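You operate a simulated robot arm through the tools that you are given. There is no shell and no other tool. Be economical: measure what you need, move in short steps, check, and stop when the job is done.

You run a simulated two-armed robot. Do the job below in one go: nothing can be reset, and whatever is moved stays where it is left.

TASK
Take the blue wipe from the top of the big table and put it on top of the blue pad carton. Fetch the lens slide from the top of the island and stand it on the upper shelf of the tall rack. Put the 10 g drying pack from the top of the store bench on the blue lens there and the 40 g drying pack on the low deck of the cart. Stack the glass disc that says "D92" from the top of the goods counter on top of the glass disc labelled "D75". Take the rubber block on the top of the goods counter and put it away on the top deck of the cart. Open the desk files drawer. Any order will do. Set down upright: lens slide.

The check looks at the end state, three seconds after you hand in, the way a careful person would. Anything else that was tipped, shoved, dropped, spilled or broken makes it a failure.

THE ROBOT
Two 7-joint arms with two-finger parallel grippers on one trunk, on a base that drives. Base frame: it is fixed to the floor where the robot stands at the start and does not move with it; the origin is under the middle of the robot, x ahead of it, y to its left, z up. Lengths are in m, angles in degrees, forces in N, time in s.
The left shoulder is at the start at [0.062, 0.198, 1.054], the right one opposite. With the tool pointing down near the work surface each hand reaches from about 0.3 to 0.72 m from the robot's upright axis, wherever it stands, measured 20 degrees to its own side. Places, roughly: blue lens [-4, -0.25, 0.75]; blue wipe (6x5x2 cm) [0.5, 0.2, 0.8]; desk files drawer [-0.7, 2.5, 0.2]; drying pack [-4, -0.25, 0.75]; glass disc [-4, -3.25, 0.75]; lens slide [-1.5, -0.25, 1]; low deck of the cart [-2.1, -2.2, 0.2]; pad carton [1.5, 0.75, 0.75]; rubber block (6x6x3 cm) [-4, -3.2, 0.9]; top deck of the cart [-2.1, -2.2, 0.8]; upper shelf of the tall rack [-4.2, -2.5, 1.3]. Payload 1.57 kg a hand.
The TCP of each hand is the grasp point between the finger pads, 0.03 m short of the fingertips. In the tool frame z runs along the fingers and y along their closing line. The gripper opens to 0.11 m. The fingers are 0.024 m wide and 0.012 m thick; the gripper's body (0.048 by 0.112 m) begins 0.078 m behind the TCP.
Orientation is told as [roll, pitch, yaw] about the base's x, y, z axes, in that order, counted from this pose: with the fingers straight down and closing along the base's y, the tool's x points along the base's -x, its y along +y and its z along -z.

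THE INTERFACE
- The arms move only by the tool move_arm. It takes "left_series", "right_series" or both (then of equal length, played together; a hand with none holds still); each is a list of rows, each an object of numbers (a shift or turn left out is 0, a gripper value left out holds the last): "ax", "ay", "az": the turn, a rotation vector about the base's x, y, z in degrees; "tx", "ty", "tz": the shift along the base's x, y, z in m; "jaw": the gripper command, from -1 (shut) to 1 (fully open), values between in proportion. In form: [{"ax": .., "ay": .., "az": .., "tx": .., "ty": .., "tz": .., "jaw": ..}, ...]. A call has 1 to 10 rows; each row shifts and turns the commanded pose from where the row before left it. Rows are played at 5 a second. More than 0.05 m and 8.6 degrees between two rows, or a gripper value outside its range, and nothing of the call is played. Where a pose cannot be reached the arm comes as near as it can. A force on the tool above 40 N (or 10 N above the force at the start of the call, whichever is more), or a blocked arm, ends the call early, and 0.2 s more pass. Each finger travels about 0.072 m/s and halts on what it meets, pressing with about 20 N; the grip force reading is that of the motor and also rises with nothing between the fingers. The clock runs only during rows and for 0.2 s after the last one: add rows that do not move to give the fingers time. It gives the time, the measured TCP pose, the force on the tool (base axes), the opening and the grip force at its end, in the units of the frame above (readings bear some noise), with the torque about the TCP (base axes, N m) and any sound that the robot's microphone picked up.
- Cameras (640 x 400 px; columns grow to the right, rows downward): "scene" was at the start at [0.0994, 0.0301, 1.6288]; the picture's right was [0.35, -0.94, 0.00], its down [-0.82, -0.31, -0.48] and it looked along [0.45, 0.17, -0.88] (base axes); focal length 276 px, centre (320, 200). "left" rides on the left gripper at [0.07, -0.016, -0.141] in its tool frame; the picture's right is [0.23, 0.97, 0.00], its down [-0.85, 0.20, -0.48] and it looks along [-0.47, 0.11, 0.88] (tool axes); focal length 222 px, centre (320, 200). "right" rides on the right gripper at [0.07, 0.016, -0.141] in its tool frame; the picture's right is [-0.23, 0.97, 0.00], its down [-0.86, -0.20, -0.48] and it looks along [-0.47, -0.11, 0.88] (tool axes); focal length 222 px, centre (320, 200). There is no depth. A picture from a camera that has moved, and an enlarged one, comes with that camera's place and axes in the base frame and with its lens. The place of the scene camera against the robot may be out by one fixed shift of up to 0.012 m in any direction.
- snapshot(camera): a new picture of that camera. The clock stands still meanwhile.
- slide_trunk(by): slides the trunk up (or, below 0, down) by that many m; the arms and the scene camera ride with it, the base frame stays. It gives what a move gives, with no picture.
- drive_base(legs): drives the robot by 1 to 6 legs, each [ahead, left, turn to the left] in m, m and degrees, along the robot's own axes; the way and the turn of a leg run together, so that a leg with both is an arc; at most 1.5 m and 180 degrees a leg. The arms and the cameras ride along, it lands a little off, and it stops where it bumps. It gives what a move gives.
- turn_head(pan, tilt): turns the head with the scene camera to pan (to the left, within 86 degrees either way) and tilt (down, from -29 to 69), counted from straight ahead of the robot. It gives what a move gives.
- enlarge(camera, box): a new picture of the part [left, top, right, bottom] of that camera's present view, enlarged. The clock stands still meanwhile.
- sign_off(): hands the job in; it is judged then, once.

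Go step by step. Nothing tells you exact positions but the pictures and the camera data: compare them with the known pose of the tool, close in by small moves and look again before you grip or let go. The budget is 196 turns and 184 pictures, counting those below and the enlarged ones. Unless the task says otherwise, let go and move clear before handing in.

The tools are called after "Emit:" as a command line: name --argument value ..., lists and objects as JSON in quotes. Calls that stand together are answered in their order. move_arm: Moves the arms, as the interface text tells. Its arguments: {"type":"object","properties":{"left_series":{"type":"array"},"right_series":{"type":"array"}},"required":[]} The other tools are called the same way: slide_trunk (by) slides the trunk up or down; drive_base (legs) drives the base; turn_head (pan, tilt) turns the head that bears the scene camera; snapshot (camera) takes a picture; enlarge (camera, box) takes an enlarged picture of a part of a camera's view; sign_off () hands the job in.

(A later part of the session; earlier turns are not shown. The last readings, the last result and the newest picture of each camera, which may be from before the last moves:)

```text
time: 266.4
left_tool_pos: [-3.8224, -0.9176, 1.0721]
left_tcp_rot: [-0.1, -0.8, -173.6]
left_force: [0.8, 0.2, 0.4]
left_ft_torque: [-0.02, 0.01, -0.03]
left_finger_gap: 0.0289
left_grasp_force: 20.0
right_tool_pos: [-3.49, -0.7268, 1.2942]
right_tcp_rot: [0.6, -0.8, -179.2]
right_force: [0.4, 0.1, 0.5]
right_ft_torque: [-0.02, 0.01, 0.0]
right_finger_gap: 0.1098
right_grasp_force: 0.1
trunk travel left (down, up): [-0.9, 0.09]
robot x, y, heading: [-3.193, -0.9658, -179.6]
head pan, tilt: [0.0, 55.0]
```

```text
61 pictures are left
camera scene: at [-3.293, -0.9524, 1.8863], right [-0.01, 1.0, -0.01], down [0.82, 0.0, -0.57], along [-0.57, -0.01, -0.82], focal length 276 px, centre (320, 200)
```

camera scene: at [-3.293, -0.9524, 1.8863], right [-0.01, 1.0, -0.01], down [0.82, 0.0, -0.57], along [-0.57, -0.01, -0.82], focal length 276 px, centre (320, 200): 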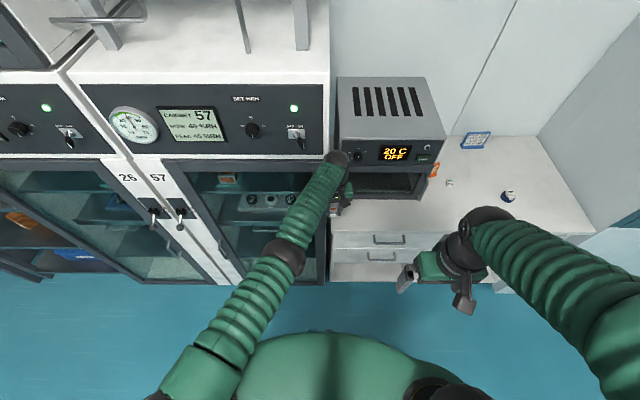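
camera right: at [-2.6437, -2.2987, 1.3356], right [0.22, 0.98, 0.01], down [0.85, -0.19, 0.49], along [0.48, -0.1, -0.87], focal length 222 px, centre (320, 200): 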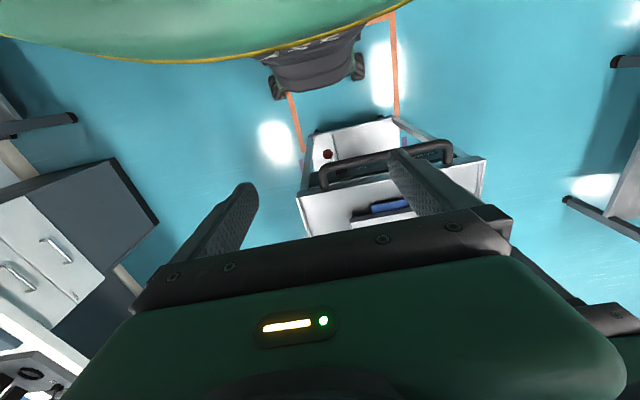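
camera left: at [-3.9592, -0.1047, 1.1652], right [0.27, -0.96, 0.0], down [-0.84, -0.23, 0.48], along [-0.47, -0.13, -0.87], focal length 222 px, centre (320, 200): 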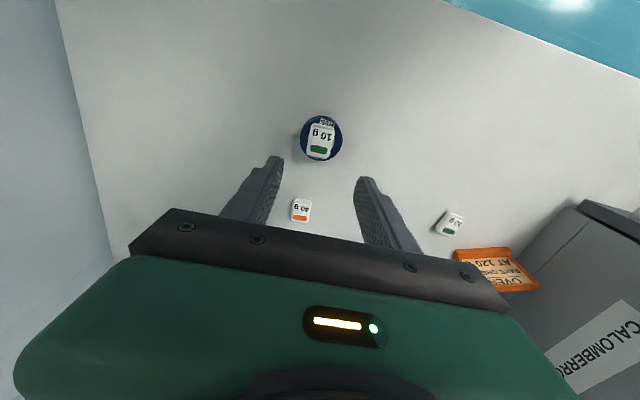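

The arm move was refused for an over-long row, so the outstretched hand bumped the cabinet's edge; nothing seems displaced and the pack is still held. I free the hand and draw it in properly.

Emit:
move_arm --left_series '[{"ty": 0.03}, {"tx": 0.045}, {"tx": 0.045}, {"tx": 0.045, "ty": -0.02}, {"tx": 0.04, "ty": -0.02}, {"tx": 0.02, "ty": -0.03, "az": -6}, {}]'

Emit:
snapshot --camera "left"

Emit:
snapshot --camera "scene"

```text
time: 268.0
left_tool_pos: [-3.7958, -0.8734, 1.0402]
left_tcp_rot: [-0.3, -0.6, -180.0]
left_force: [0.2, 0.4, -0.7]
left_ft_torque: [-0.03, 0.04, 0.03]
left_finger_gap: 0.0289
left_grasp_force: 20.0
left hand out of reach, approached as far as the arm can: row 1, 2, 3, 4, 5, 6
right_tool_pos: [-3.4927, -0.7292, 1.2945]
right_tcp_rot: [0.5, -0.7, -179.3]
right_force: [-0.2, -0.1, 0.6]
right_ft_torque: [0.02, 0.0, 0.03]
right_finger_gap: 0.1102
right_grasp_force: 0.1
trunk travel left (down, up): [-0.9, 0.09]
robot x, y, heading: [-3.1908, -0.9676, -179.4]
head pan, tilt: [0.0, 55.0]
```

```text
60 pictures are left
camera left: at [-3.7245, -0.8582, 1.1792], right [0.23, -0.97, -0.01], down [-0.85, -0.2, 0.49], along [-0.47, -0.1, -0.87], focal length 222 px, centre (320, 200)
```

left: 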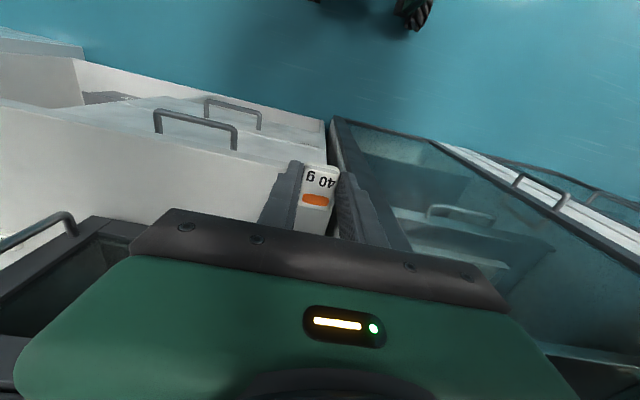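

```text
59 pictures are left
camera scene: at [-3.2964, -0.9584, 1.8851], right [-0.01, 1.0, 0.0], down [0.82, 0.01, -0.57], along [-0.57, -0.01, -0.82], focal length 276 px, centre (320, 200)
```

scene: 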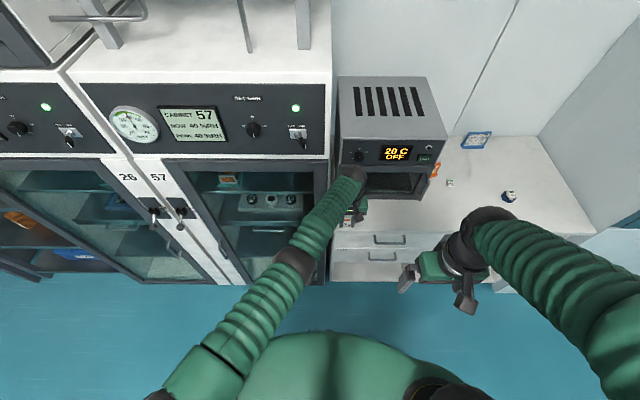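

The left arm is stretched almost straight and reluctant to fold. I first back the base away for safety.

Emit:
drive_base --legs '[[-0.3, 0, 0]]'

Emit:
move_arm --left_series '[{"tx": 0.03}, {"tx": 0.03}, {}]'

```text
time: 270.1
left_tool_pos: [-3.4941, -0.8757, 1.0393]
left_tcp_rot: [-0.4, -0.4, -179.6]
left_force: [-0.6, -0.8, -0.5]
left_ft_torque: [-0.02, -0.05, 0.0]
left_finger_gap: 0.0289
left_grasp_force: 19.6
right_tool_pos: [-3.1888, -0.7288, 1.2947]
right_tcp_rot: [0.4, -0.6, -179.0]
right_force: [0.4, 0.2, 0.0]
right_ft_torque: [0.02, -0.03, -0.01]
right_finger_gap: 0.1101
right_grasp_force: 0.1
trunk travel left (down, up): [-0.9, 0.09]
robot x, y, heading: [-2.8887, -0.9665, -179.3]
head pan, tilt: [0.0, 55.0]
```

```text
time: 270.9
left_tool_pos: [-3.481, -0.8602, 1.0333]
left_tcp_rot: [-0.3, -0.6, -178.4]
left_force: [0.2, 0.0, -0.3]
left_ft_torque: [0.05, 0.01, 0.01]
left_finger_gap: 0.0289
left_grasp_force: 19.6
left hand out of reach, approached as far as the arm can: row 1, 2
right_tool_pos: [-3.1849, -0.7285, 1.2971]
right_tcp_rot: [0.4, -0.9, -178.9]
right_force: [0.4, 0.1, 0.0]
right_ft_torque: [0.01, 0.0, 0.03]
right_finger_gap: 0.1101
right_grasp_force: 0.1
trunk travel left (down, up): [-0.9, 0.09]
robot x, y, heading: [-2.8857, -0.966, -179.2]
head pan, tilt: [0.0, 55.0]
```

The hand is across to the robot's right; I move it to its own side (toward -y) first.

Emit:
move_arm --left_series '[{"ty": -0.04}, {"ty": -0.04}, {"ty": -0.04}, {"ty": -0.04}, {"ty": -0.04}, {}]'

```text
time: 272.3
left_tool_pos: [-3.5407, -1.0278, 1.012]
left_tcp_rot: [-0.4, -0.5, -179.6]
left_force: [1.6, -0.1, -1.2]
left_ft_torque: [0.01, 0.01, 0.01]
left_finger_gap: 0.0287
left_grasp_force: 20.0
left hand out of reach, approached as far as the arm can: row 1, 2, 3, 4, 5
right_tool_pos: [-3.1835, -0.7305, 1.2962]
right_tcp_rot: [0.3, -0.9, -179.0]
right_force: [-0.3, -0.3, 0.1]
right_ft_torque: [0.01, 0.0, -0.02]
right_finger_gap: 0.1103
right_grasp_force: 0.0
trunk travel left (down, up): [-0.9, 0.09]
robot x, y, heading: [-2.8864, -0.9647, -179.4]
head pan, tilt: [0.0, 55.0]
```

The arm seems stuck near full stretch. I try raising the hand, with a tool tilt, to break the straight-arm pose.

Emit:
move_arm --left_series '[{"tz": 0.05}, {"tz": 0.05}, {"tz": 0.05}, {"tz": 0.05}, {}]'

Emit:
snapshot --camera "scene"

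```text
time: 273.5
left_tool_pos: [-3.555, -1.0217, 1.2151]
left_tcp_rot: [-0.6, -0.6, -179.5]
left_force: [1.4, -0.4, 0.4]
left_ft_torque: [-0.03, -0.01, -0.01]
left_finger_gap: 0.0288
left_grasp_force: 19.9
left hand out of reach, approached as far as the arm can: row 1, 2
right_tool_pos: [-3.184, -0.7294, 1.2951]
right_tcp_rot: [0.4, -0.8, -179.0]
right_force: [0.0, 1.0, 0.5]
right_ft_torque: [0.01, -0.03, 0.05]
right_finger_gap: 0.1101
right_grasp_force: 0.0
trunk travel left (down, up): [-0.9, 0.09]
robot x, y, heading: [-2.8852, -0.9665, -179.3]
head pan, tilt: [0.0, 55.0]
```

```text
58 pictures are left
camera scene: at [-2.9889, -0.9588, 1.886], right [-0.01, 1.0, 0.0], down [0.82, 0.01, -0.57], along [-0.57, -0.01, -0.82], focal length 276 px, centre (320, 200)
```

scene: 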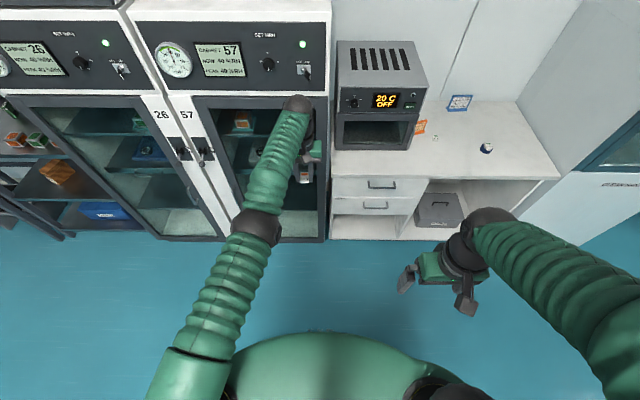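

At this height it moves freely. I retract now.

Emit:
move_arm --left_series '[{"tx": 0.04}, {"tx": 0.04}, {"tx": 0.04}, {}]'

```text
time: 274.5
left_tool_pos: [-3.5505, -1.0072, 1.2201]
left_tcp_rot: [-0.4, -0.4, -179.6]
left_force: [-0.2, 0.2, -0.7]
left_ft_torque: [-0.01, -0.01, -0.03]
left_finger_gap: 0.0288
left_grasp_force: 20.1
left hand out of reach, approached as far as the arm can: row 1, 2, 3
right_tool_pos: [-3.1853, -0.7292, 1.296]
right_tcp_rot: [0.4, -0.9, -179.0]
right_force: [0.2, 0.7, -0.1]
right_ft_torque: [0.0, -0.02, 0.01]
right_finger_gap: 0.1098
right_grasp_force: 0.0
trunk travel left (down, up): [-0.9, 0.09]
robot x, y, heading: [-2.8895, -0.965, -179.2]
head pan, tilt: [0.0, 55.0]
```

Emit:
move_arm --left_series '[{"tx": -0.04}, {"tx": -0.04}, {"ty": -0.04}, {"ty": -0.04}, {"ty": -0.04}, {"ty": -0.04}, {}]'

```text
time: 276.1
left_tool_pos: [-3.5572, -1.1806, 1.2147]
left_tcp_rot: [-0.6, -0.7, -179.6]
left_force: [-0.7, 0.5, 0.1]
left_ft_torque: [0.0, 0.0, 0.02]
left_finger_gap: 0.0287
left_grasp_force: 19.9
left hand out of reach, approached as far as the arm can: row 1, 2
right_tool_pos: [-3.1847, -0.7317, 1.2959]
right_tcp_rot: [0.4, -1.0, -179.1]
right_force: [0.2, -0.1, -0.4]
right_ft_torque: [0.02, 0.05, -0.01]
right_finger_gap: 0.11
right_grasp_force: 0.1
trunk travel left (down, up): [-0.9, 0.09]
robot x, y, heading: [-2.8838, -0.9629, -179.3]
head pan, tilt: [0.0, 55.0]
```

Emit:
move_arm --left_series '[{"tx": 0.02, "ty": -0.04}, {"tx": 0.02, "ty": -0.04}, {"tx": 0.02, "ty": -0.04}, {"tx": 0.02, "ty": -0.04}, {}]'

Emit:
snapshot --camera "scene"

```text
time: 277.3
left_tool_pos: [-3.4729, -1.3402, 1.2135]
left_tcp_rot: [-0.5, -0.8, -179.6]
left_force: [-0.3, 0.5, -0.6]
left_ft_torque: [0.01, 0.0, 0.01]
left_finger_gap: 0.0289
left_grasp_force: 20.3
right_tool_pos: [-3.1822, -0.7313, 1.2963]
right_tcp_rot: [0.4, -0.8, -179.0]
right_force: [0.0, 0.1, 0.6]
right_ft_torque: [-0.02, 0.03, -0.03]
right_finger_gap: 0.1099
right_grasp_force: 0.0
trunk travel left (down, up): [-0.9, 0.09]
robot x, y, heading: [-2.8914, -0.962, -179.2]
head pan, tilt: [0.0, 55.0]
```

```text
57 pictures are left
camera scene: at [-2.9884, -0.9612, 1.886], right [-0.01, 1.0, 0.0], down [0.82, 0.01, -0.57], along [-0.57, -0.01, -0.82], focal length 276 px, centre (320, 200)
```

scene: 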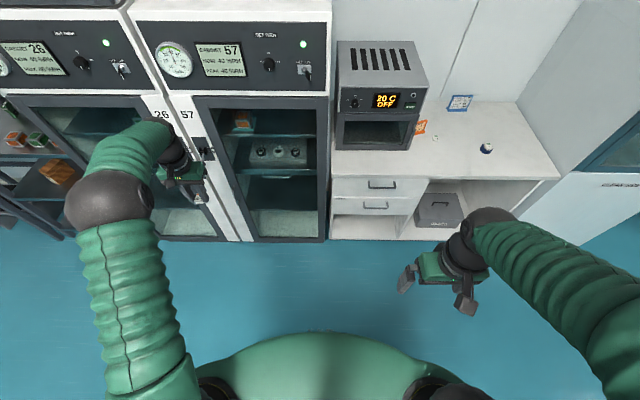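

The arm has its normal bend back. I retract it and then drive to the cart.

Emit:
move_arm --left_series '[{"tx": 0.04, "ty": 0.02}, {"tx": 0.04, "ty": 0.02}, {"tx": 0.04, "ty": 0.02}, {"tx": 0.03, "ty": 0.02}, {}]'

```text
time: 278.5
left_tool_pos: [-3.322, -1.2584, 1.2177]
left_tcp_rot: [-0.5, -0.7, -179.6]
left_force: [-0.1, -0.6, -0.3]
left_ft_torque: [0.04, 0.04, 0.0]
left_finger_gap: 0.0288
left_grasp_force: 20.0
right_tool_pos: [-3.1824, -0.7304, 1.2964]
right_tcp_rot: [0.3, -0.9, -179.1]
right_force: [0.0, 0.5, 0.5]
right_ft_torque: [-0.02, -0.02, 0.0]
right_finger_gap: 0.1097
right_grasp_force: 0.1
trunk travel left (down, up): [-0.9, 0.09]
robot x, y, heading: [-2.887, -0.9624, -179.5]
head pan, tilt: [0.0, 55.0]
```

Emit:
drive_base --legs '[[0.26, 0, -0.4], [0, 1.36, 0], [0, 0, -90], [0, 0, -90]]'

Emit:
turn_head --pan 0 --tilt 40

Emit:
slide_trunk --by -0.6

Emit:
snapshot --camera "scene"

```text
time: 294.2
left_tool_pos: [-2.71, -1.997, 1.218]
left_tcp_rot: [-0.6, -0.7, -0.1]
left_force: [-0.2, 0.6, -0.2]
left_ft_torque: [0.0, -0.02, -0.02]
left_finger_gap: 0.0287
left_grasp_force: 20.3
right_tool_pos: [-2.8541, -2.5234, 1.2966]
right_tcp_rot: [0.4, -0.8, 0.4]
right_force: [-0.1, 0.9, -0.1]
right_ft_torque: [0.02, 0.04, 0.02]
right_finger_gap: 0.1099
right_grasp_force: 0.0
trunk travel left (down, up): [-0.9, 0.09]
robot x, y, heading: [-3.1476, -2.2859, -0.1]
head pan, tilt: [0.0, 55.0]
```

```text
time: 295.0
left_tool_pos: [-2.71, -1.9968, 1.2189]
left_tcp_rot: [-0.5, -0.8, -0.1]
left_force: [-0.6, 0.4, 0.2]
left_ft_torque: [-0.03, 0.01, 0.01]
left_finger_gap: 0.0289
left_grasp_force: 20.0
right_tool_pos: [-2.8548, -2.5232, 1.2973]
right_tcp_rot: [0.3, -1.0, 0.4]
right_force: [0.6, -0.7, -0.2]
right_ft_torque: [0.0, 0.01, -0.01]
right_finger_gap: 0.1101
right_grasp_force: 0.1
trunk travel left (down, up): [-0.9, 0.09]
robot x, y, heading: [-3.1468, -2.2857, 0.3]
head pan, tilt: [0.0, 40.0]
```

```text
refused: -0.6 is not a number from -0.4 to 0.4
```

```text
56 pictures are left
camera scene: at [-3.0244, -2.2812, 1.9067], right [0.0, -1.0, 0.0], down [-0.64, 0.0, -0.76], along [0.76, 0.0, -0.64], focal length 276 px, centre (320, 200)
```

scene: 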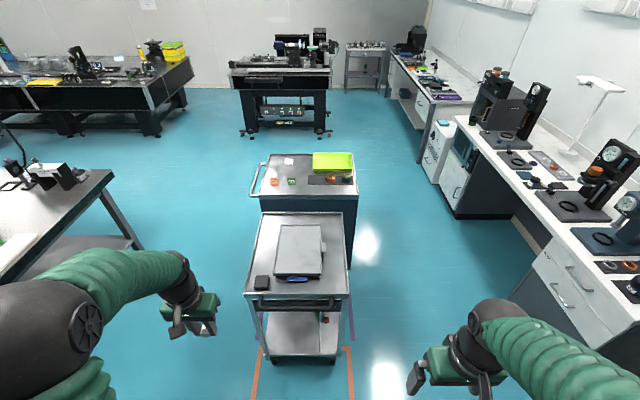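

The low deck is open at this end. I look closer and lower the trunk in two steps.

Emit:
enlarge --camera "scene" --box '[230, 260, 370, 380]'

Emit:
slide_trunk --by -0.4

Emit:
slide_trunk --by -0.35

Emit:
turn_head --pan 0 --tilt 40

Emit:
snapshot --camera "scene"

```text
3.33 times, centred on (300, 320) of scene
camera zoom: at [-3.0244, -2.2812, 1.9067], right [0.0, -1.0, 0.0], down [-0.64, 0.0, -0.76], along [0.76, 0.0, -0.64], focal length 921 px, centre (387, -200)
```

zoom: 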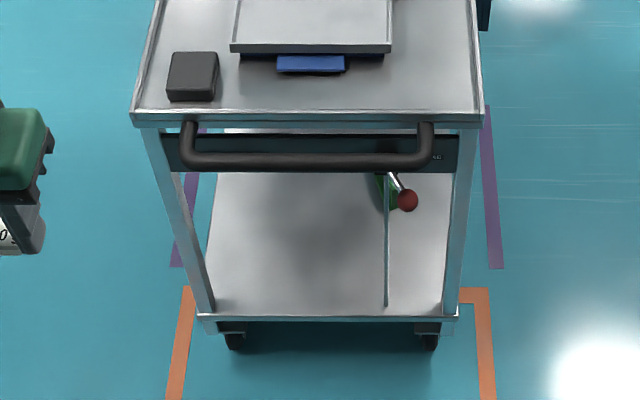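

```text
time: 298.8
left_tool_pos: [-2.7099, -1.9974, 0.8177]
left_tcp_rot: [-0.6, -0.6, -0.1]
left_force: [0.0, -0.7, -0.9]
left_ft_torque: [0.0, -0.02, 0.02]
left_finger_gap: 0.0287
left_grasp_force: 20.0
right_tool_pos: [-2.8552, -2.5231, 0.8954]
right_tcp_rot: [0.3, -0.9, 0.4]
right_force: [0.0, 0.1, 0.4]
right_ft_torque: [-0.03, -0.01, 0.01]
right_finger_gap: 0.1102
right_grasp_force: 0.0
trunk travel left (down, up): [-0.5, 0.49]
robot x, y, heading: [-3.1467, -2.2913, 0.1]
head pan, tilt: [0.0, 40.0]
```

```text
time: 302.2
left_tool_pos: [-2.7121, -1.9968, 0.4685]
left_tcp_rot: [-0.5, -0.7, -0.2]
left_force: [0.0, 0.3, -0.1]
left_ft_torque: [0.03, 0.01, -0.02]
left_finger_gap: 0.0288
left_grasp_force: 20.0
right_tool_pos: [-2.855, -2.5241, 0.5468]
right_tcp_rot: [0.3, -0.9, 0.4]
right_force: [-0.4, 1.2, 0.2]
right_ft_torque: [-0.02, 0.0, -0.02]
right_finger_gap: 0.1102
right_grasp_force: 0.1
trunk travel left (down, up): [-0.15, 0.84]
robot x, y, heading: [-3.1473, -2.2889, 0.2]
head pan, tilt: [0.0, 40.0]
```

```text
time: 302.8
left_tool_pos: [-2.7101, -1.9961, 0.4674]
left_tcp_rot: [-0.5, -0.6, -0.1]
left_force: [-0.3, 0.8, -0.2]
left_ft_torque: [-0.02, 0.0, 0.01]
left_finger_gap: 0.0287
left_grasp_force: 19.8
right_tool_pos: [-2.8559, -2.5239, 0.5479]
right_tcp_rot: [0.3, -0.9, 0.3]
right_force: [-0.6, -0.6, -0.2]
right_ft_torque: [-0.02, 0.0, 0.0]
right_finger_gap: 0.1098
right_grasp_force: 0.1
trunk travel left (down, up): [-0.15, 0.84]
robot x, y, heading: [-3.1483, -2.2869, 0.1]
head pan, tilt: [0.0, 40.0]
```

```text
54 pictures are left
camera scene: at [-3.0257, -2.2815, 1.1567], right [0.0, -1.0, 0.0], down [-0.64, 0.0, -0.77], along [0.77, 0.0, -0.64], focal length 276 px, centre (320, 200)
```

scene: 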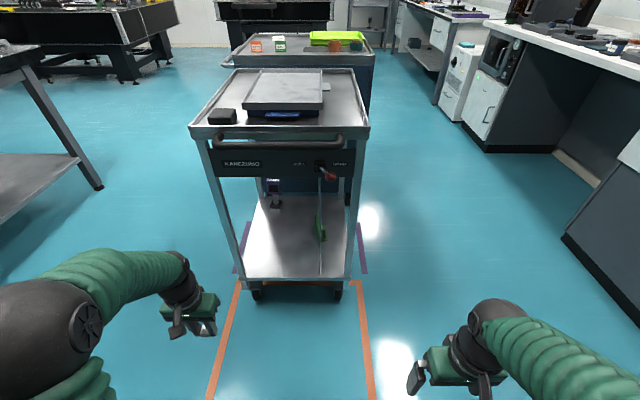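

The low deck (surface ≈0.23–0.24, near edge x≈-2.40) has its left half free; a rod stands at y≈-2.29. I bring the hand to y≈-2.13 and low, then move the base closer.

Emit:
move_arm --left_series '[{"ty": -0.045}, {"ty": -0.045}, {"ty": -0.04}, {}]'

Emit:
slide_trunk --by -0.13

Emit:
drive_base --legs '[[0.22, 0, 0]]'

Emit:
snapshot --camera "scene"

Emit:
snapshot --camera "left"

```text
time: 303.8
left_tool_pos: [-2.7121, -2.1272, 0.4674]
left_tcp_rot: [-0.5, -0.6, -0.1]
left_force: [0.1, -0.3, -0.1]
left_ft_torque: [0.03, 0.0, 0.01]
left_finger_gap: 0.0287
left_grasp_force: 20.3
right_tool_pos: [-2.8559, -2.5236, 0.5464]
right_tcp_rot: [0.2, -1.0, 0.4]
right_force: [0.2, 0.6, 0.1]
right_ft_torque: [0.0, -0.01, 0.02]
right_finger_gap: 0.11
right_grasp_force: 0.1
trunk travel left (down, up): [-0.15, 0.84]
robot x, y, heading: [-3.1489, -2.2859, 0.2]
head pan, tilt: [0.0, 40.0]
```

```text
time: 305.4
left_tool_pos: [-2.7118, -2.1275, 0.3362]
left_tcp_rot: [-0.6, -0.7, -0.1]
left_force: [-0.4, -0.9, 0.5]
left_ft_torque: [0.03, 0.01, 0.0]
left_finger_gap: 0.0288
left_grasp_force: 19.9
right_tool_pos: [-2.8562, -2.5237, 0.4167]
right_tcp_rot: [0.4, -0.9, 0.4]
right_force: [-0.8, 0.5, 0.0]
right_ft_torque: [0.02, 0.04, -0.02]
right_finger_gap: 0.1103
right_grasp_force: 0.1
trunk travel left (down, up): [-0.02, 0.97]
robot x, y, heading: [-3.1479, -2.2863, 0.2]
head pan, tilt: [0.0, 40.0]
```

```text
time: 307.1
left_tool_pos: [-2.4865, -2.1273, 0.3372]
left_tcp_rot: [-0.3, -0.7, -0.3]
left_force: [0.3, 0.6, -0.3]
left_ft_torque: [0.0, 0.01, 0.05]
left_finger_gap: 0.0288
left_grasp_force: 20.6
right_tool_pos: [-2.6317, -2.5247, 0.4163]
right_tcp_rot: [0.4, -0.9, 0.2]
right_force: [-0.6, -0.4, -0.5]
right_ft_torque: [0.01, 0.0, 0.01]
right_finger_gap: 0.1101
right_grasp_force: 0.1
trunk travel left (down, up): [-0.02, 0.97]
robot x, y, heading: [-2.9234, -2.2852, -0.1]
head pan, tilt: [0.0, 40.0]
```

```text
53 pictures are left
camera scene: at [-2.8016, -2.2824, 1.0268], right [0.0, -1.0, 0.0], down [-0.64, 0.0, -0.77], along [0.77, 0.0, -0.64], focal length 276 px, centre (320, 200)
```

scene: 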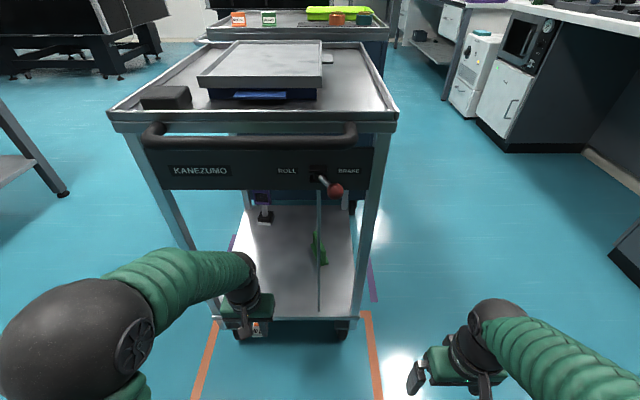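

```text
52 pictures are left
camera left: at [-2.5569, -2.1434, 0.4772], right [-0.22, 0.97, -0.01], down [0.85, 0.2, 0.49], along [0.48, 0.1, -0.87], focal length 222 px, centre (320, 200)
```

left: 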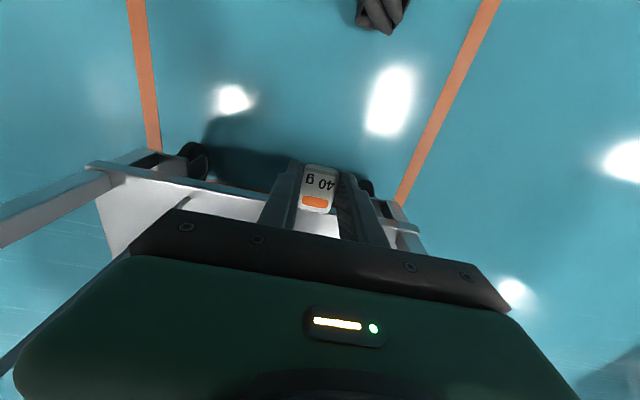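

The way in is clear. I extend the hand over the low deck.

Emit:
move_arm --left_series '[{"tx": 0.045}, {"tx": 0.045}, {"tx": 0.045}, {"tx": 0.035}, {}]'

Emit:
snapshot --camera "scene"

Emit:
snapshot --camera "left"

```text
time: 308.3
left_tool_pos: [-2.3118, -2.1277, 0.3372]
left_tcp_rot: [-0.4, -0.8, -0.2]
left_force: [0.8, 0.0, -0.6]
left_ft_torque: [0.01, 0.02, -0.02]
left_finger_gap: 0.0289
left_grasp_force: 19.8
right_tool_pos: [-2.6326, -2.5243, 0.4159]
right_tcp_rot: [0.2, -0.9, 0.2]
right_force: [0.0, -0.5, -0.2]
right_ft_torque: [-0.01, 0.04, 0.02]
right_finger_gap: 0.1101
right_grasp_force: 0.1
trunk travel left (down, up): [-0.02, 0.97]
robot x, y, heading: [-2.9181, -2.2868, -0.3]
head pan, tilt: [0.0, 40.0]
```

```text
51 pictures are left
camera scene: at [-2.801, -2.2825, 1.0268], right [0.0, -1.0, 0.0], down [-0.64, 0.0, -0.76], along [0.76, 0.0, -0.64], focal length 276 px, centre (320, 200)
```

scene: 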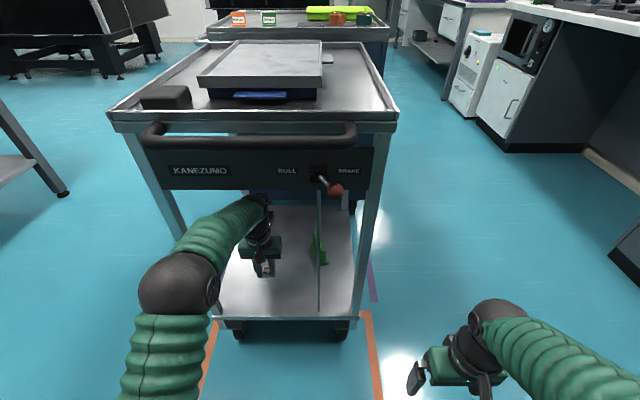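

```text
50 pictures are left
camera left: at [-2.3832, -2.1421, 0.4774], right [-0.22, 0.97, -0.01], down [0.85, 0.2, 0.49], along [0.48, 0.1, -0.87], focal length 222 px, centre (320, 200)
```

left: 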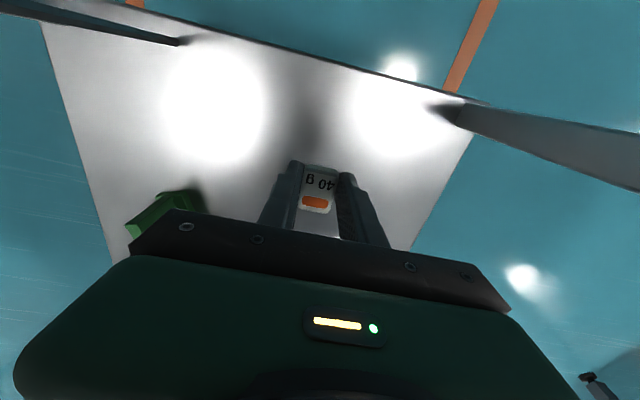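

The hand is well inside over the free deck. I lower the pack.

Emit:
move_arm --left_series '[{"tz": -0.03}, {"tz": -0.015}, {"tz": -0.01}, {"tz": -0.005}, {"tz": -0.004}, {}]'

```text
time: 309.7
left_tool_pos: [-2.3173, -2.1281, 0.2719]
left_tcp_rot: [-0.4, -0.7, -0.3]
left_force: [0.7, 0.0, -0.5]
left_ft_torque: [-0.02, -0.02, 0.01]
left_finger_gap: 0.029
left_grasp_force: 20.1
right_tool_pos: [-2.6319, -2.5246, 0.417]
right_tcp_rot: [0.4, -0.9, 0.3]
right_force: [-0.2, 0.5, -0.1]
right_ft_torque: [0.02, -0.01, -0.03]
right_finger_gap: 0.1102
right_grasp_force: 0.1
trunk travel left (down, up): [-0.02, 0.97]
robot x, y, heading: [-2.9226, -2.2862, -0.3]
head pan, tilt: [0.0, 40.0]
```

Emit:
move_arm --left_series '[{"tz": -0.004}, {"tz": -0.004}, {"tz": -0.003}, {"tz": -0.003}, {}]'

Emit:
enlarge --camera "left" --box '[240, 130, 400, 250]'

```text
time: 310.9
left_tool_pos: [-2.3179, -2.1285, 0.2605]
left_tcp_rot: [-0.4, -0.7, -0.3]
left_force: [-0.1, -0.3, 0.1]
left_ft_torque: [-0.01, -0.02, 0.02]
left_finger_gap: 0.0287
left_grasp_force: 20.1
right_tool_pos: [-2.6324, -2.5242, 0.4169]
right_tcp_rot: [0.3, -0.8, 0.2]
right_force: [-0.6, -1.1, 1.0]
right_ft_torque: [-0.03, 0.0, 0.0]
right_finger_gap: 0.1102
right_grasp_force: 0.2
trunk travel left (down, up): [-0.02, 0.97]
robot x, y, heading: [-2.9233, -2.2861, -0.2]
head pan, tilt: [0.0, 40.0]
```

```text
3.33 times, centred on (320, 190) of left
camera zoom: at [-2.3866, -2.1434, 0.3993], right [-0.22, 0.97, -0.01], down [0.85, 0.2, 0.49], along [0.48, 0.1, -0.87], focal length 740 px, centre (320, 233)
```

zoom: 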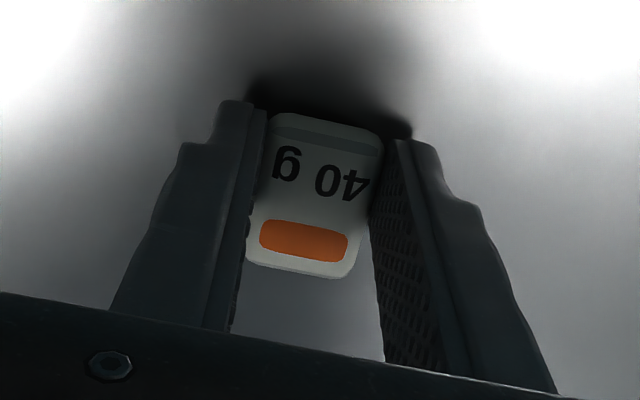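

Almost there. I keep creeping until contact.

Emit:
move_arm --left_series '[{"tz": -0.002}, {"tz": -0.002}, {"tz": -0.002}, {}]'

```text
time: 311.9
left_tool_pos: [-2.3161, -2.1286, 0.2556]
left_tcp_rot: [-0.5, -0.9, -0.3]
left_force: [-0.8, 1.2, 8.6]
left_ft_torque: [0.11, 0.08, 0.0]
left_finger_gap: 0.0287
left_grasp_force: 19.6
right_tool_pos: [-2.6328, -2.525, 0.4166]
right_tcp_rot: [0.4, -1.0, 0.2]
right_force: [0.3, -1.4, -0.2]
right_ft_torque: [-0.01, 0.0, 0.01]
right_finger_gap: 0.11
right_grasp_force: 0.1
trunk travel left (down, up): [-0.02, 0.97]
robot x, y, heading: [-2.9239, -2.2862, -0.2]
head pan, tilt: [0.0, 40.0]
```

Contact. I release, rise a little and look.

Emit:
move_arm --left_series '[{"jaw": -0.3}, {"jaw": -0.1}, {"jaw": 0.1}, {}, {"tz": 0.02}, {"tz": 0.04}, {}]'

Emit:
enlarge --camera "left" --box '[200, 90, 440, 240]'

```text
time: 313.5
left_tool_pos: [-2.3199, -2.1297, 0.3152]
left_tcp_rot: [-0.4, -0.7, -0.4]
left_force: [0.2, -0.6, 0.1]
left_ft_torque: [0.02, 0.02, 0.0]
left_finger_gap: 0.0606
left_grasp_force: 0.1
right_tool_pos: [-2.6316, -2.5249, 0.4168]
right_tcp_rot: [0.4, -1.0, 0.3]
right_force: [0.6, 0.2, -0.5]
right_ft_torque: [0.04, -0.01, 0.03]
right_finger_gap: 0.1099
right_grasp_force: 0.0
trunk travel left (down, up): [-0.02, 0.97]
robot x, y, heading: [-2.9236, -2.2866, 0.0]
head pan, tilt: [0.0, 40.0]
```

```text
2.67 times, centred on (320, 165) of left
camera zoom: at [-2.3896, -2.1438, 0.4552], right [-0.22, 0.97, -0.01], down [0.85, 0.2, 0.49], along [0.48, 0.1, -0.87], focal length 592 px, centre (320, 293)
```

zoom: 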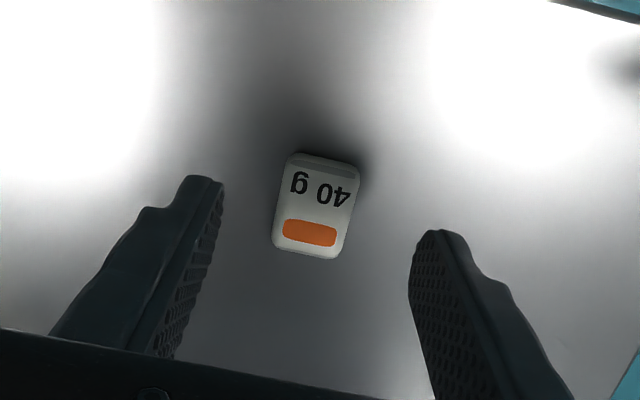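

The 40 g pack lies on the low deck. I retract the hand, back out and raise the trunk for travel.

Emit:
move_arm --left_series '[{"tx": -0.045}, {"tx": -0.045}, {"tx": -0.045}, {"tx": -0.045, "jaw": 1}, {}]'

Emit:
drive_base --legs '[[-0.3, 0, 0]]'

Emit:
slide_trunk --by 0.4

Emit:
slide_trunk --by 0.4

Emit:
snapshot --camera "scene"

```text
time: 314.7
left_tool_pos: [-2.4974, -2.126, 0.3116]
left_tcp_rot: [-0.6, -0.7, -0.3]
left_force: [-0.2, 0.1, 0.9]
left_ft_torque: [-0.02, -0.01, 0.0]
left_finger_gap: 0.1104
left_grasp_force: 0.1
right_tool_pos: [-2.6317, -2.5249, 0.4159]
right_tcp_rot: [0.3, -0.9, 0.3]
right_force: [-0.1, -0.4, -0.8]
right_ft_torque: [0.01, 0.01, -0.02]
right_finger_gap: 0.1102
right_grasp_force: 0.0
trunk travel left (down, up): [-0.02, 0.97]
robot x, y, heading: [-2.9228, -2.2875, -0.0]
head pan, tilt: [0.0, 40.0]
```

```text
time: 316.8
left_tool_pos: [-2.7999, -2.1275, 0.3117]
left_tcp_rot: [-0.5, -0.7, -0.7]
left_force: [0.0, -0.4, -0.4]
left_ft_torque: [-0.02, -0.02, 0.01]
left_finger_gap: 0.1102
left_grasp_force: 0.1
right_tool_pos: [-2.9378, -2.5257, 0.4172]
right_tcp_rot: [0.4, -0.9, -0.2]
right_force: [0.9, -0.6, 0.1]
right_ft_torque: [0.0, -0.03, -0.03]
right_finger_gap: 0.1098
right_grasp_force: 0.2
trunk travel left (down, up): [-0.02, 0.97]
robot x, y, heading: [-3.2297, -2.2855, -0.7]
head pan, tilt: [0.0, 40.0]
```

```text
time: 320.6
left_tool_pos: [-2.7978, -2.1274, 0.7117]
left_tcp_rot: [-0.6, -0.7, -0.7]
left_force: [0.3, 0.9, -0.9]
left_ft_torque: [-0.01, -0.01, 0.02]
left_finger_gap: 0.1102
left_grasp_force: 0.0
right_tool_pos: [-2.9364, -2.5254, 0.8163]
right_tcp_rot: [0.3, -0.9, -0.2]
right_force: [0.9, 0.1, -0.2]
right_ft_torque: [0.0, 0.02, 0.01]
right_finger_gap: 0.11
right_grasp_force: 0.1
trunk travel left (down, up): [-0.42, 0.57]
robot x, y, heading: [-3.226, -2.2829, -0.5]
head pan, tilt: [0.0, 40.0]
```

```text
time: 324.4
left_tool_pos: [-2.7998, -2.128, 1.1114]
left_tcp_rot: [-0.5, -0.6, -0.7]
left_force: [0.4, -0.2, 0.7]
left_ft_torque: [0.03, 0.01, 0.03]
left_finger_gap: 0.1099
left_grasp_force: 0.0
right_tool_pos: [-2.9369, -2.5257, 1.2158]
right_tcp_rot: [0.3, -0.9, -0.2]
right_force: [0.4, -0.4, -0.5]
right_ft_torque: [-0.04, -0.01, -0.01]
right_finger_gap: 0.1097
right_grasp_force: 0.0
trunk travel left (down, up): [-0.82, 0.17]
robot x, y, heading: [-3.2266, -2.2868, -0.6]
head pan, tilt: [0.0, 40.0]
```

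```text
47 pictures are left
camera scene: at [-3.1036, -2.2818, 1.8267], right [-0.01, -1.0, 0.0], down [-0.64, 0.01, -0.77], along [0.77, -0.01, -0.64], focal length 276 px, centre (320, 200)
```

scene: 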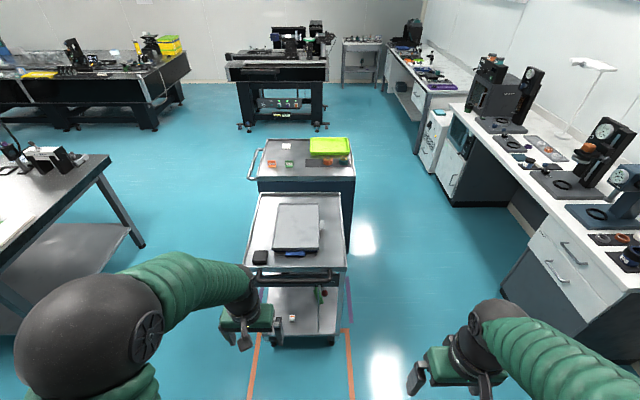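

The pack on the low deck is visible and all is well there. I go east through the corridor, then turn north toward the desk.

Emit:
slide_trunk --by 0.12

Emit:
drive_base --legs '[[0, 0, 0.6], [0, 0.96, 0], [1.3, 0, 0], [1.25, 0, 0]]'

```text
time: 325.9
left_tool_pos: [-2.798, -2.1284, 1.232]
left_tcp_rot: [-0.5, -0.7, -0.8]
left_force: [-0.7, -0.2, -0.4]
left_ft_torque: [-0.01, -0.01, 0.0]
left_finger_gap: 0.1098
left_grasp_force: 0.0
right_tool_pos: [-2.9368, -2.5244, 1.3367]
right_tcp_rot: [0.3, -0.9, -0.2]
right_force: [0.1, -0.2, -0.2]
right_ft_torque: [0.02, -0.02, 0.02]
right_finger_gap: 0.1101
right_grasp_force: 0.1
trunk travel left (down, up): [-0.94, 0.05]
robot x, y, heading: [-3.226, -2.2862, -0.5]
head pan, tilt: [0.0, 40.0]
```

```text
time: 343.2
left_tool_pos: [-0.233, -1.1755, 1.2315]
left_tcp_rot: [-0.5, -0.7, -0.1]
left_force: [0.2, -1.0, 0.1]
left_ft_torque: [0.0, 0.01, -0.01]
left_finger_gap: 0.11
left_grasp_force: 0.0
right_tool_pos: [-0.3656, -1.5739, 1.3378]
right_tcp_rot: [0.3, -1.0, 0.3]
right_force: [0.1, -0.7, -0.1]
right_ft_torque: [-0.01, 0.0, 0.0]
right_finger_gap: 0.1101
right_grasp_force: 0.0
trunk travel left (down, up): [-0.94, 0.05]
robot x, y, heading: [-0.6566, -1.3362, 0.2]
head pan, tilt: [0.0, 40.0]
```

Emit:
drive_base --legs '[[0, 0, 89.8], [1.4, 0, 0], [0.4, 0, 0]]'

Emit:
turn_head --pan 0 --tilt 35

Emit:
snapshot --camera "scene"

```text
time: 356.2
left_tool_pos: [-0.8182, 0.8947, 1.2341]
left_tcp_rot: [-0.4, -1.0, 89.9]
left_force: [0.5, 1.0, 0.0]
left_ft_torque: [0.02, 0.04, 0.0]
left_finger_gap: 0.11
left_grasp_force: 0.1
right_tool_pos: [-0.419, 0.7605, 1.3373]
right_tcp_rot: [0.3, -1.2, 90.4]
right_force: [0.3, 0.0, -0.6]
right_ft_torque: [0.01, 0.0, -0.03]
right_finger_gap: 0.1098
right_grasp_force: 0.0
trunk travel left (down, up): [-0.94, 0.05]
robot x, y, heading: [-0.6562, 0.4709, 90.2]
head pan, tilt: [0.0, 40.0]
```

```text
time: 356.9
left_tool_pos: [-0.8182, 0.8968, 1.234]
left_tcp_rot: [-0.5, -0.9, 89.9]
left_force: [0.2, -0.6, 0.3]
left_ft_torque: [0.03, 0.01, 0.03]
left_finger_gap: 0.1101
left_grasp_force: 0.0
right_tool_pos: [-0.4192, 0.7625, 1.3371]
right_tcp_rot: [0.2, -1.1, 90.3]
right_force: [0.2, -0.3, 0.3]
right_ft_torque: [-0.01, -0.04, -0.03]
right_finger_gap: 0.1098
right_grasp_force: 0.1
trunk travel left (down, up): [-0.94, 0.05]
robot x, y, heading: [-0.6551, 0.4743, 90.2]
head pan, tilt: [0.0, 35.0]
```

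```text
46 pictures are left
camera scene: at [-0.6498, 0.5964, 1.9544], right [1.0, 0.0, 0.0], down [0.0, -0.57, -0.82], along [0.0, 0.82, -0.57], focal length 276 px, centre (320, 200)
```

scene: 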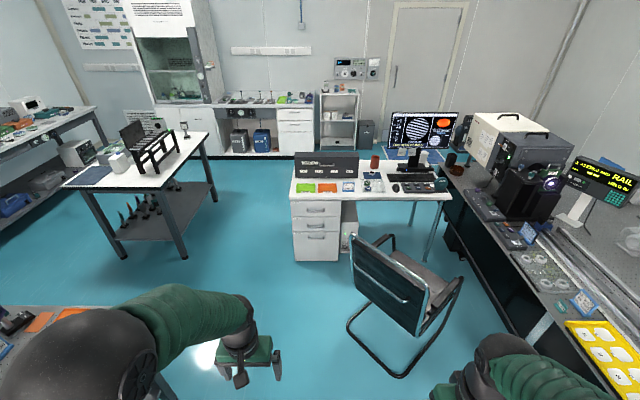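

Emit:
enlarge --camera "scene" --box '[270, 150, 370, 270]'

```text
3.33 times, centred on (320, 210) of scene
camera zoom: at [-0.6498, 0.5964, 1.9544], right [1.0, 0.0, 0.0], down [0.0, -0.57, -0.82], along [0.0, 0.82, -0.57], focal length 921 px, centre (320, 167)
```

zoom: 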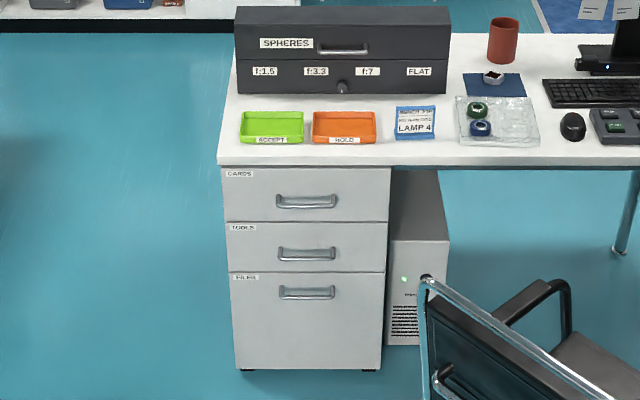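

The files drawer is the bottom one on the desk pedestal: its handle is at about [-0.683, 2.34, 0.34]. The chair stands to the right, so I approach from the left at an angle, with heading about 50°.

Emit:
move_arm --right_series '[{"tx": -0.04}, {"tx": -0.04}, {"tx": -0.04}, {}]'

Emit:
drive_base --legs '[[0, 0.15, 0], [0.85, 0, 0], [0, 0, -40], [0.147, 0.331, 0]]'

Emit:
turn_head --pan 15 --tilt 50

Emit:
snapshot --camera "scene"

```text
time: 357.9
left_tool_pos: [-0.8184, 0.8985, 1.2325]
left_tcp_rot: [-0.5, -0.9, 89.9]
left_force: [-0.5, 0.1, 0.2]
left_ft_torque: [0.01, 0.02, 0.02]
left_finger_gap: 0.1099
left_grasp_force: 0.0
right_tool_pos: [-0.542, 0.7638, 1.3367]
right_tcp_rot: [0.3, -0.9, 90.4]
right_force: [0.2, 0.4, 0.1]
right_ft_torque: [0.0, -0.01, -0.03]
right_finger_gap: 0.11
right_grasp_force: 0.1
trunk travel left (down, up): [-0.94, 0.05]
robot x, y, heading: [-0.6555, 0.4696, 89.9]
head pan, tilt: [0.0, 35.0]
```

```text
time: 367.2
left_tool_pos: [-0.7764, 2.0822, 1.2346]
left_tcp_rot: [-0.1, -0.9, 48.3]
left_force: [0.2, -0.3, -0.2]
left_ft_torque: [0.03, 0.01, -0.03]
left_finger_gap: 0.1102
left_grasp_force: 0.0
right_tool_pos: [-0.6574, 1.7996, 1.3366]
right_tcp_rot: [0.8, -1.1, 49.0]
right_force: [0.2, 0.0, -0.2]
right_ft_torque: [0.05, 0.03, -0.03]
right_finger_gap: 0.1102
right_grasp_force: 0.0
trunk travel left (down, up): [-0.94, 0.05]
robot x, y, heading: [-0.9426, 1.6627, 48.6]
head pan, tilt: [0.0, 35.0]
```

```text
time: 368.0
left_tool_pos: [-0.7802, 2.0882, 1.2338]
left_tcp_rot: [-0.4, -0.8, 48.4]
left_force: [0.1, -0.9, 0.5]
left_ft_torque: [-0.01, 0.02, 0.02]
left_finger_gap: 0.1102
left_grasp_force: 0.0
right_tool_pos: [-0.6627, 1.8038, 1.3386]
right_tcp_rot: [0.5, -1.2, 48.8]
right_force: [-0.1, -1.7, 0.4]
right_ft_torque: [-0.03, 0.02, 0.04]
right_finger_gap: 0.11
right_grasp_force: 0.0
trunk travel left (down, up): [-0.94, 0.05]
robot x, y, heading: [-0.9399, 1.6644, 48.6]
head pan, tilt: [15.0, 50.0]
```

```text
44 pictures are left
camera scene: at [-0.881, 1.7606, 1.9327], right [0.9, -0.45, 0.0], down [-0.34, -0.69, -0.64], along [0.29, 0.58, -0.77], focal length 276 px, centre (320, 200)
```

scene: 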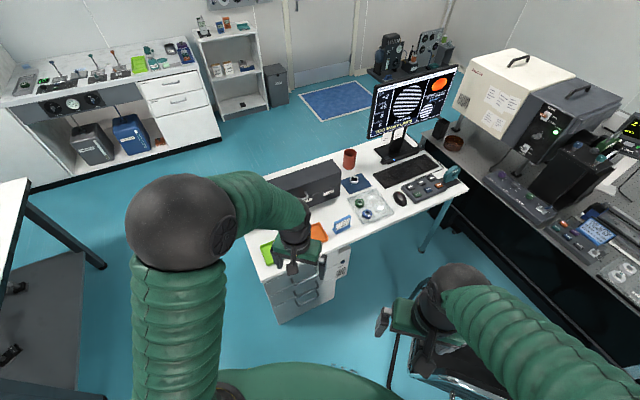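

I shift the base back a bit for room and then turn the left tool horizontal, toward azimuth ≈70°, with the fingers closing vertically.

Emit:
drive_base --legs '[[-0.112, -0.099, 0]]'

Emit:
move_arm --left_series '[{"az": 7, "tx": 0.005, "ty": 0.015}, {"az": 7, "tx": 0.005, "ty": 0.015}, {"az": 7, "tx": 0.005, "ty": 0.015}, {"ax": 7.7, "ay": -2.8, "tx": 0.007, "ty": 0.02}, {"ax": 7.7, "ay": -2.8, "tx": 0.007, "ty": 0.02}, {"ax": 7.7, "ay": -2.8, "tx": 0.007, "ty": 0.02}, {"ax": 7.7, "ay": -2.8, "tx": 0.007, "ty": 0.02}, {"ax": 7.7, "ay": -2.8, "tx": 0.007, "ty": 0.02}, {"ax": 7.7, "ay": -2.8, "tx": 0.007, "ty": 0.02}, {}]'

```text
time: 369.4
left_tool_pos: [-0.801, 1.9587, 1.2289]
left_tcp_rot: [-1.5, -0.6, 48.5]
left_force: [0.2, -0.2, 0.2]
left_ft_torque: [-0.03, -0.01, -0.03]
left_finger_gap: 0.1101
left_grasp_force: 0.0
right_tool_pos: [-0.6831, 1.6761, 1.3387]
right_tcp_rot: [-0.7, -0.9, 49.1]
right_force: [0.2, -0.3, -0.4]
right_ft_torque: [0.01, 0.03, 0.02]
right_finger_gap: 0.11
right_grasp_force: 0.0
trunk travel left (down, up): [-0.94, 0.05]
robot x, y, heading: [-0.9511, 1.5179, 48.6]
head pan, tilt: [15.0, 50.0]
```

```text
time: 371.6
left_tool_pos: [-0.7302, 2.1033, 1.2354]
left_tcp_rot: [0.5, -50.2, 68.8]
left_force: [0.2, -0.3, -0.2]
left_ft_torque: [0.03, 0.03, 0.04]
left_finger_gap: 0.1098
left_grasp_force: 0.1
right_tool_pos: [-0.6673, 1.6558, 1.3378]
right_tcp_rot: [0.5, -1.1, 49.1]
right_force: [-0.4, -0.8, -0.1]
right_ft_torque: [0.01, 0.01, 0.01]
right_finger_gap: 0.1099
right_grasp_force: 0.0
trunk travel left (down, up): [-0.94, 0.05]
robot x, y, heading: [-0.9472, 1.5142, 48.7]
head pan, tilt: [15.0, 50.0]
```

Emit:
move_arm --left_series '[{"ax": 7.5, "ay": -2.74, "tx": 0.005, "ty": 0.015}, {"ax": 7.5, "ay": -2.74, "tx": 0.005, "ty": 0.015}, {"ax": 7.5, "ay": -2.74, "tx": 0.005, "ty": 0.015}, {"ax": 7.5, "ay": -2.74}, {"ax": 6.5, "ay": -2.3}, {}]'

Emit:
snapshot --camera "left"

```text
time: 372.4
left_tool_pos: [-0.6902, 2.1583, 1.3248]
left_tcp_rot: [-42.9, -74.6, 111.3]
left_force: [-0.3, -0.1, 0.3]
left_ft_torque: [0.01, 0.02, 0.02]
left_finger_gap: 0.11
left_grasp_force: 0.0
right_tool_pos: [-0.6736, 1.6594, 1.3399]
right_tcp_rot: [0.2, -1.2, 49.2]
right_force: [0.5, -0.1, -0.1]
right_ft_torque: [0.0, 0.01, -0.01]
right_finger_gap: 0.11
right_grasp_force: 0.1
trunk travel left (down, up): [-0.94, 0.05]
robot x, y, heading: [-0.9488, 1.516, 48.4]
head pan, tilt: [15.0, 50.0]
stopped in row 4 (left hand): the arm was blocked; the commanded pose is now the measured one
```

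```text
43 pictures are left
camera left: at [-0.7211, 2.0067, 1.2878], right [-0.87, 0.28, -0.4], down [-0.45, -0.15, 0.88], along [0.19, 0.95, 0.26], focal length 222 px, centre (320, 200)
```

left: 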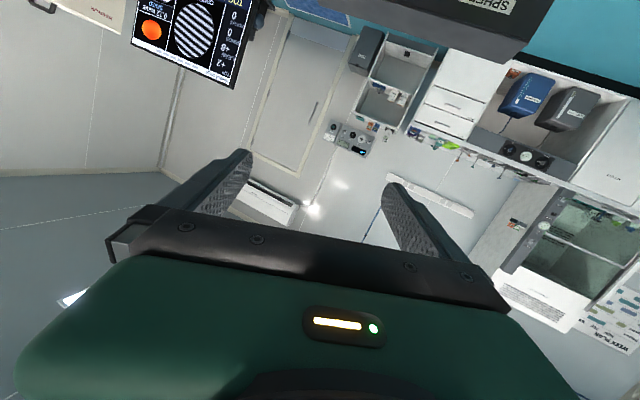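

The wrist limit blocked that order of turns. I go back to tool-down; turning the yaw to 0 first and then tilting about x gives the vertical closing more easily.

Emit:
move_arm --left_series '[{"ax": -7.3, "ay": 3.1}, {"ax": -7.3, "ay": 3.1}, {"ax": -7.3, "ay": 3.1, "tx": -0.005, "ty": -0.015}, {"ax": -7.3, "ay": 3.1, "tx": -0.005, "ty": -0.015}, {"ax": -7.3, "ay": 3.1, "tx": -0.005, "ty": -0.015}, {"ax": -7.3, "ay": 3.1, "tx": -0.005, "ty": -0.015}, {"ax": -7.3, "ay": 3.1, "tx": -0.005, "ty": -0.015}, {"ax": -7.3, "ay": 3.1}, {"ax": -7.3, "ay": 3.1}, {"ax": -6, "ay": 2.5}]'

```text
time: 374.6
left_tool_pos: [-0.7126, 2.0798, 1.3179]
left_tcp_rot: [0.0, -0.4, 76.7]
left_force: [0.3, 0.7, -0.2]
left_ft_torque: [-0.01, 0.02, 0.0]
left_finger_gap: 0.1098
left_grasp_force: 0.1
right_tool_pos: [-0.6724, 1.6589, 1.338]
right_tcp_rot: [0.3, -1.1, 49.1]
right_force: [0.7, 0.1, -0.3]
right_ft_torque: [0.02, 0.02, 0.0]
right_finger_gap: 0.1098
right_grasp_force: 0.1
trunk travel left (down, up): [-0.94, 0.05]
robot x, y, heading: [-0.9506, 1.5166, 48.2]
head pan, tilt: [15.0, 50.0]
```

Emit:
move_arm --left_series '[{"az": -8}, {"az": -8}, {"az": -8}, {"az": -8}, {"az": -8}, {"az": -8}, {"az": -8}, {"az": -8}, {"az": -8}, {"az": -4.7}]'

Emit:
move_arm --left_series '[{"ax": 8}, {"ax": 8}, {"ax": 8}, {"ax": 8}, {"ax": 8}, {"ax": 8}, {"ax": 8}, {}]'

```text
time: 376.8
left_tool_pos: [-0.7145, 2.0791, 1.3194]
left_tcp_rot: [-0.2, -0.6, 0.0]
left_force: [0.2, 0.1, -1.2]
left_ft_torque: [0.01, -0.02, 0.0]
left_finger_gap: 0.11
left_grasp_force: 0.0
right_tool_pos: [-0.6729, 1.6573, 1.3386]
right_tcp_rot: [0.3, -1.1, 49.1]
right_force: [0.0, 0.3, 0.6]
right_ft_torque: [0.01, 0.0, 0.03]
right_finger_gap: 0.1102
right_grasp_force: 0.1
trunk travel left (down, up): [-0.94, 0.05]
robot x, y, heading: [-0.9495, 1.5172, 48.4]
head pan, tilt: [15.0, 50.0]
```

```text
time: 378.8
left_tool_pos: [-0.7445, 2.1084, 1.3385]
left_tcp_rot: [55.1, -4.3, 4.9]
left_force: [-0.1, 0.0, -0.2]
left_ft_torque: [0.0, 0.03, 0.01]
left_finger_gap: 0.1099
left_grasp_force: 0.0
right_tool_pos: [-0.6749, 1.659, 1.3399]
right_tcp_rot: [0.3, -1.3, 49.2]
right_force: [0.3, -0.2, -0.3]
right_ft_torque: [-0.03, 0.01, 0.01]
right_finger_gap: 0.11
right_grasp_force: 0.0
trunk travel left (down, up): [-0.94, 0.05]
robot x, y, heading: [-0.9489, 1.5149, 48.7]
head pan, tilt: [15.0, 50.0]
stopped in row 8 (left hand): the arm was blocked; the commanded pose is now the measured one
```

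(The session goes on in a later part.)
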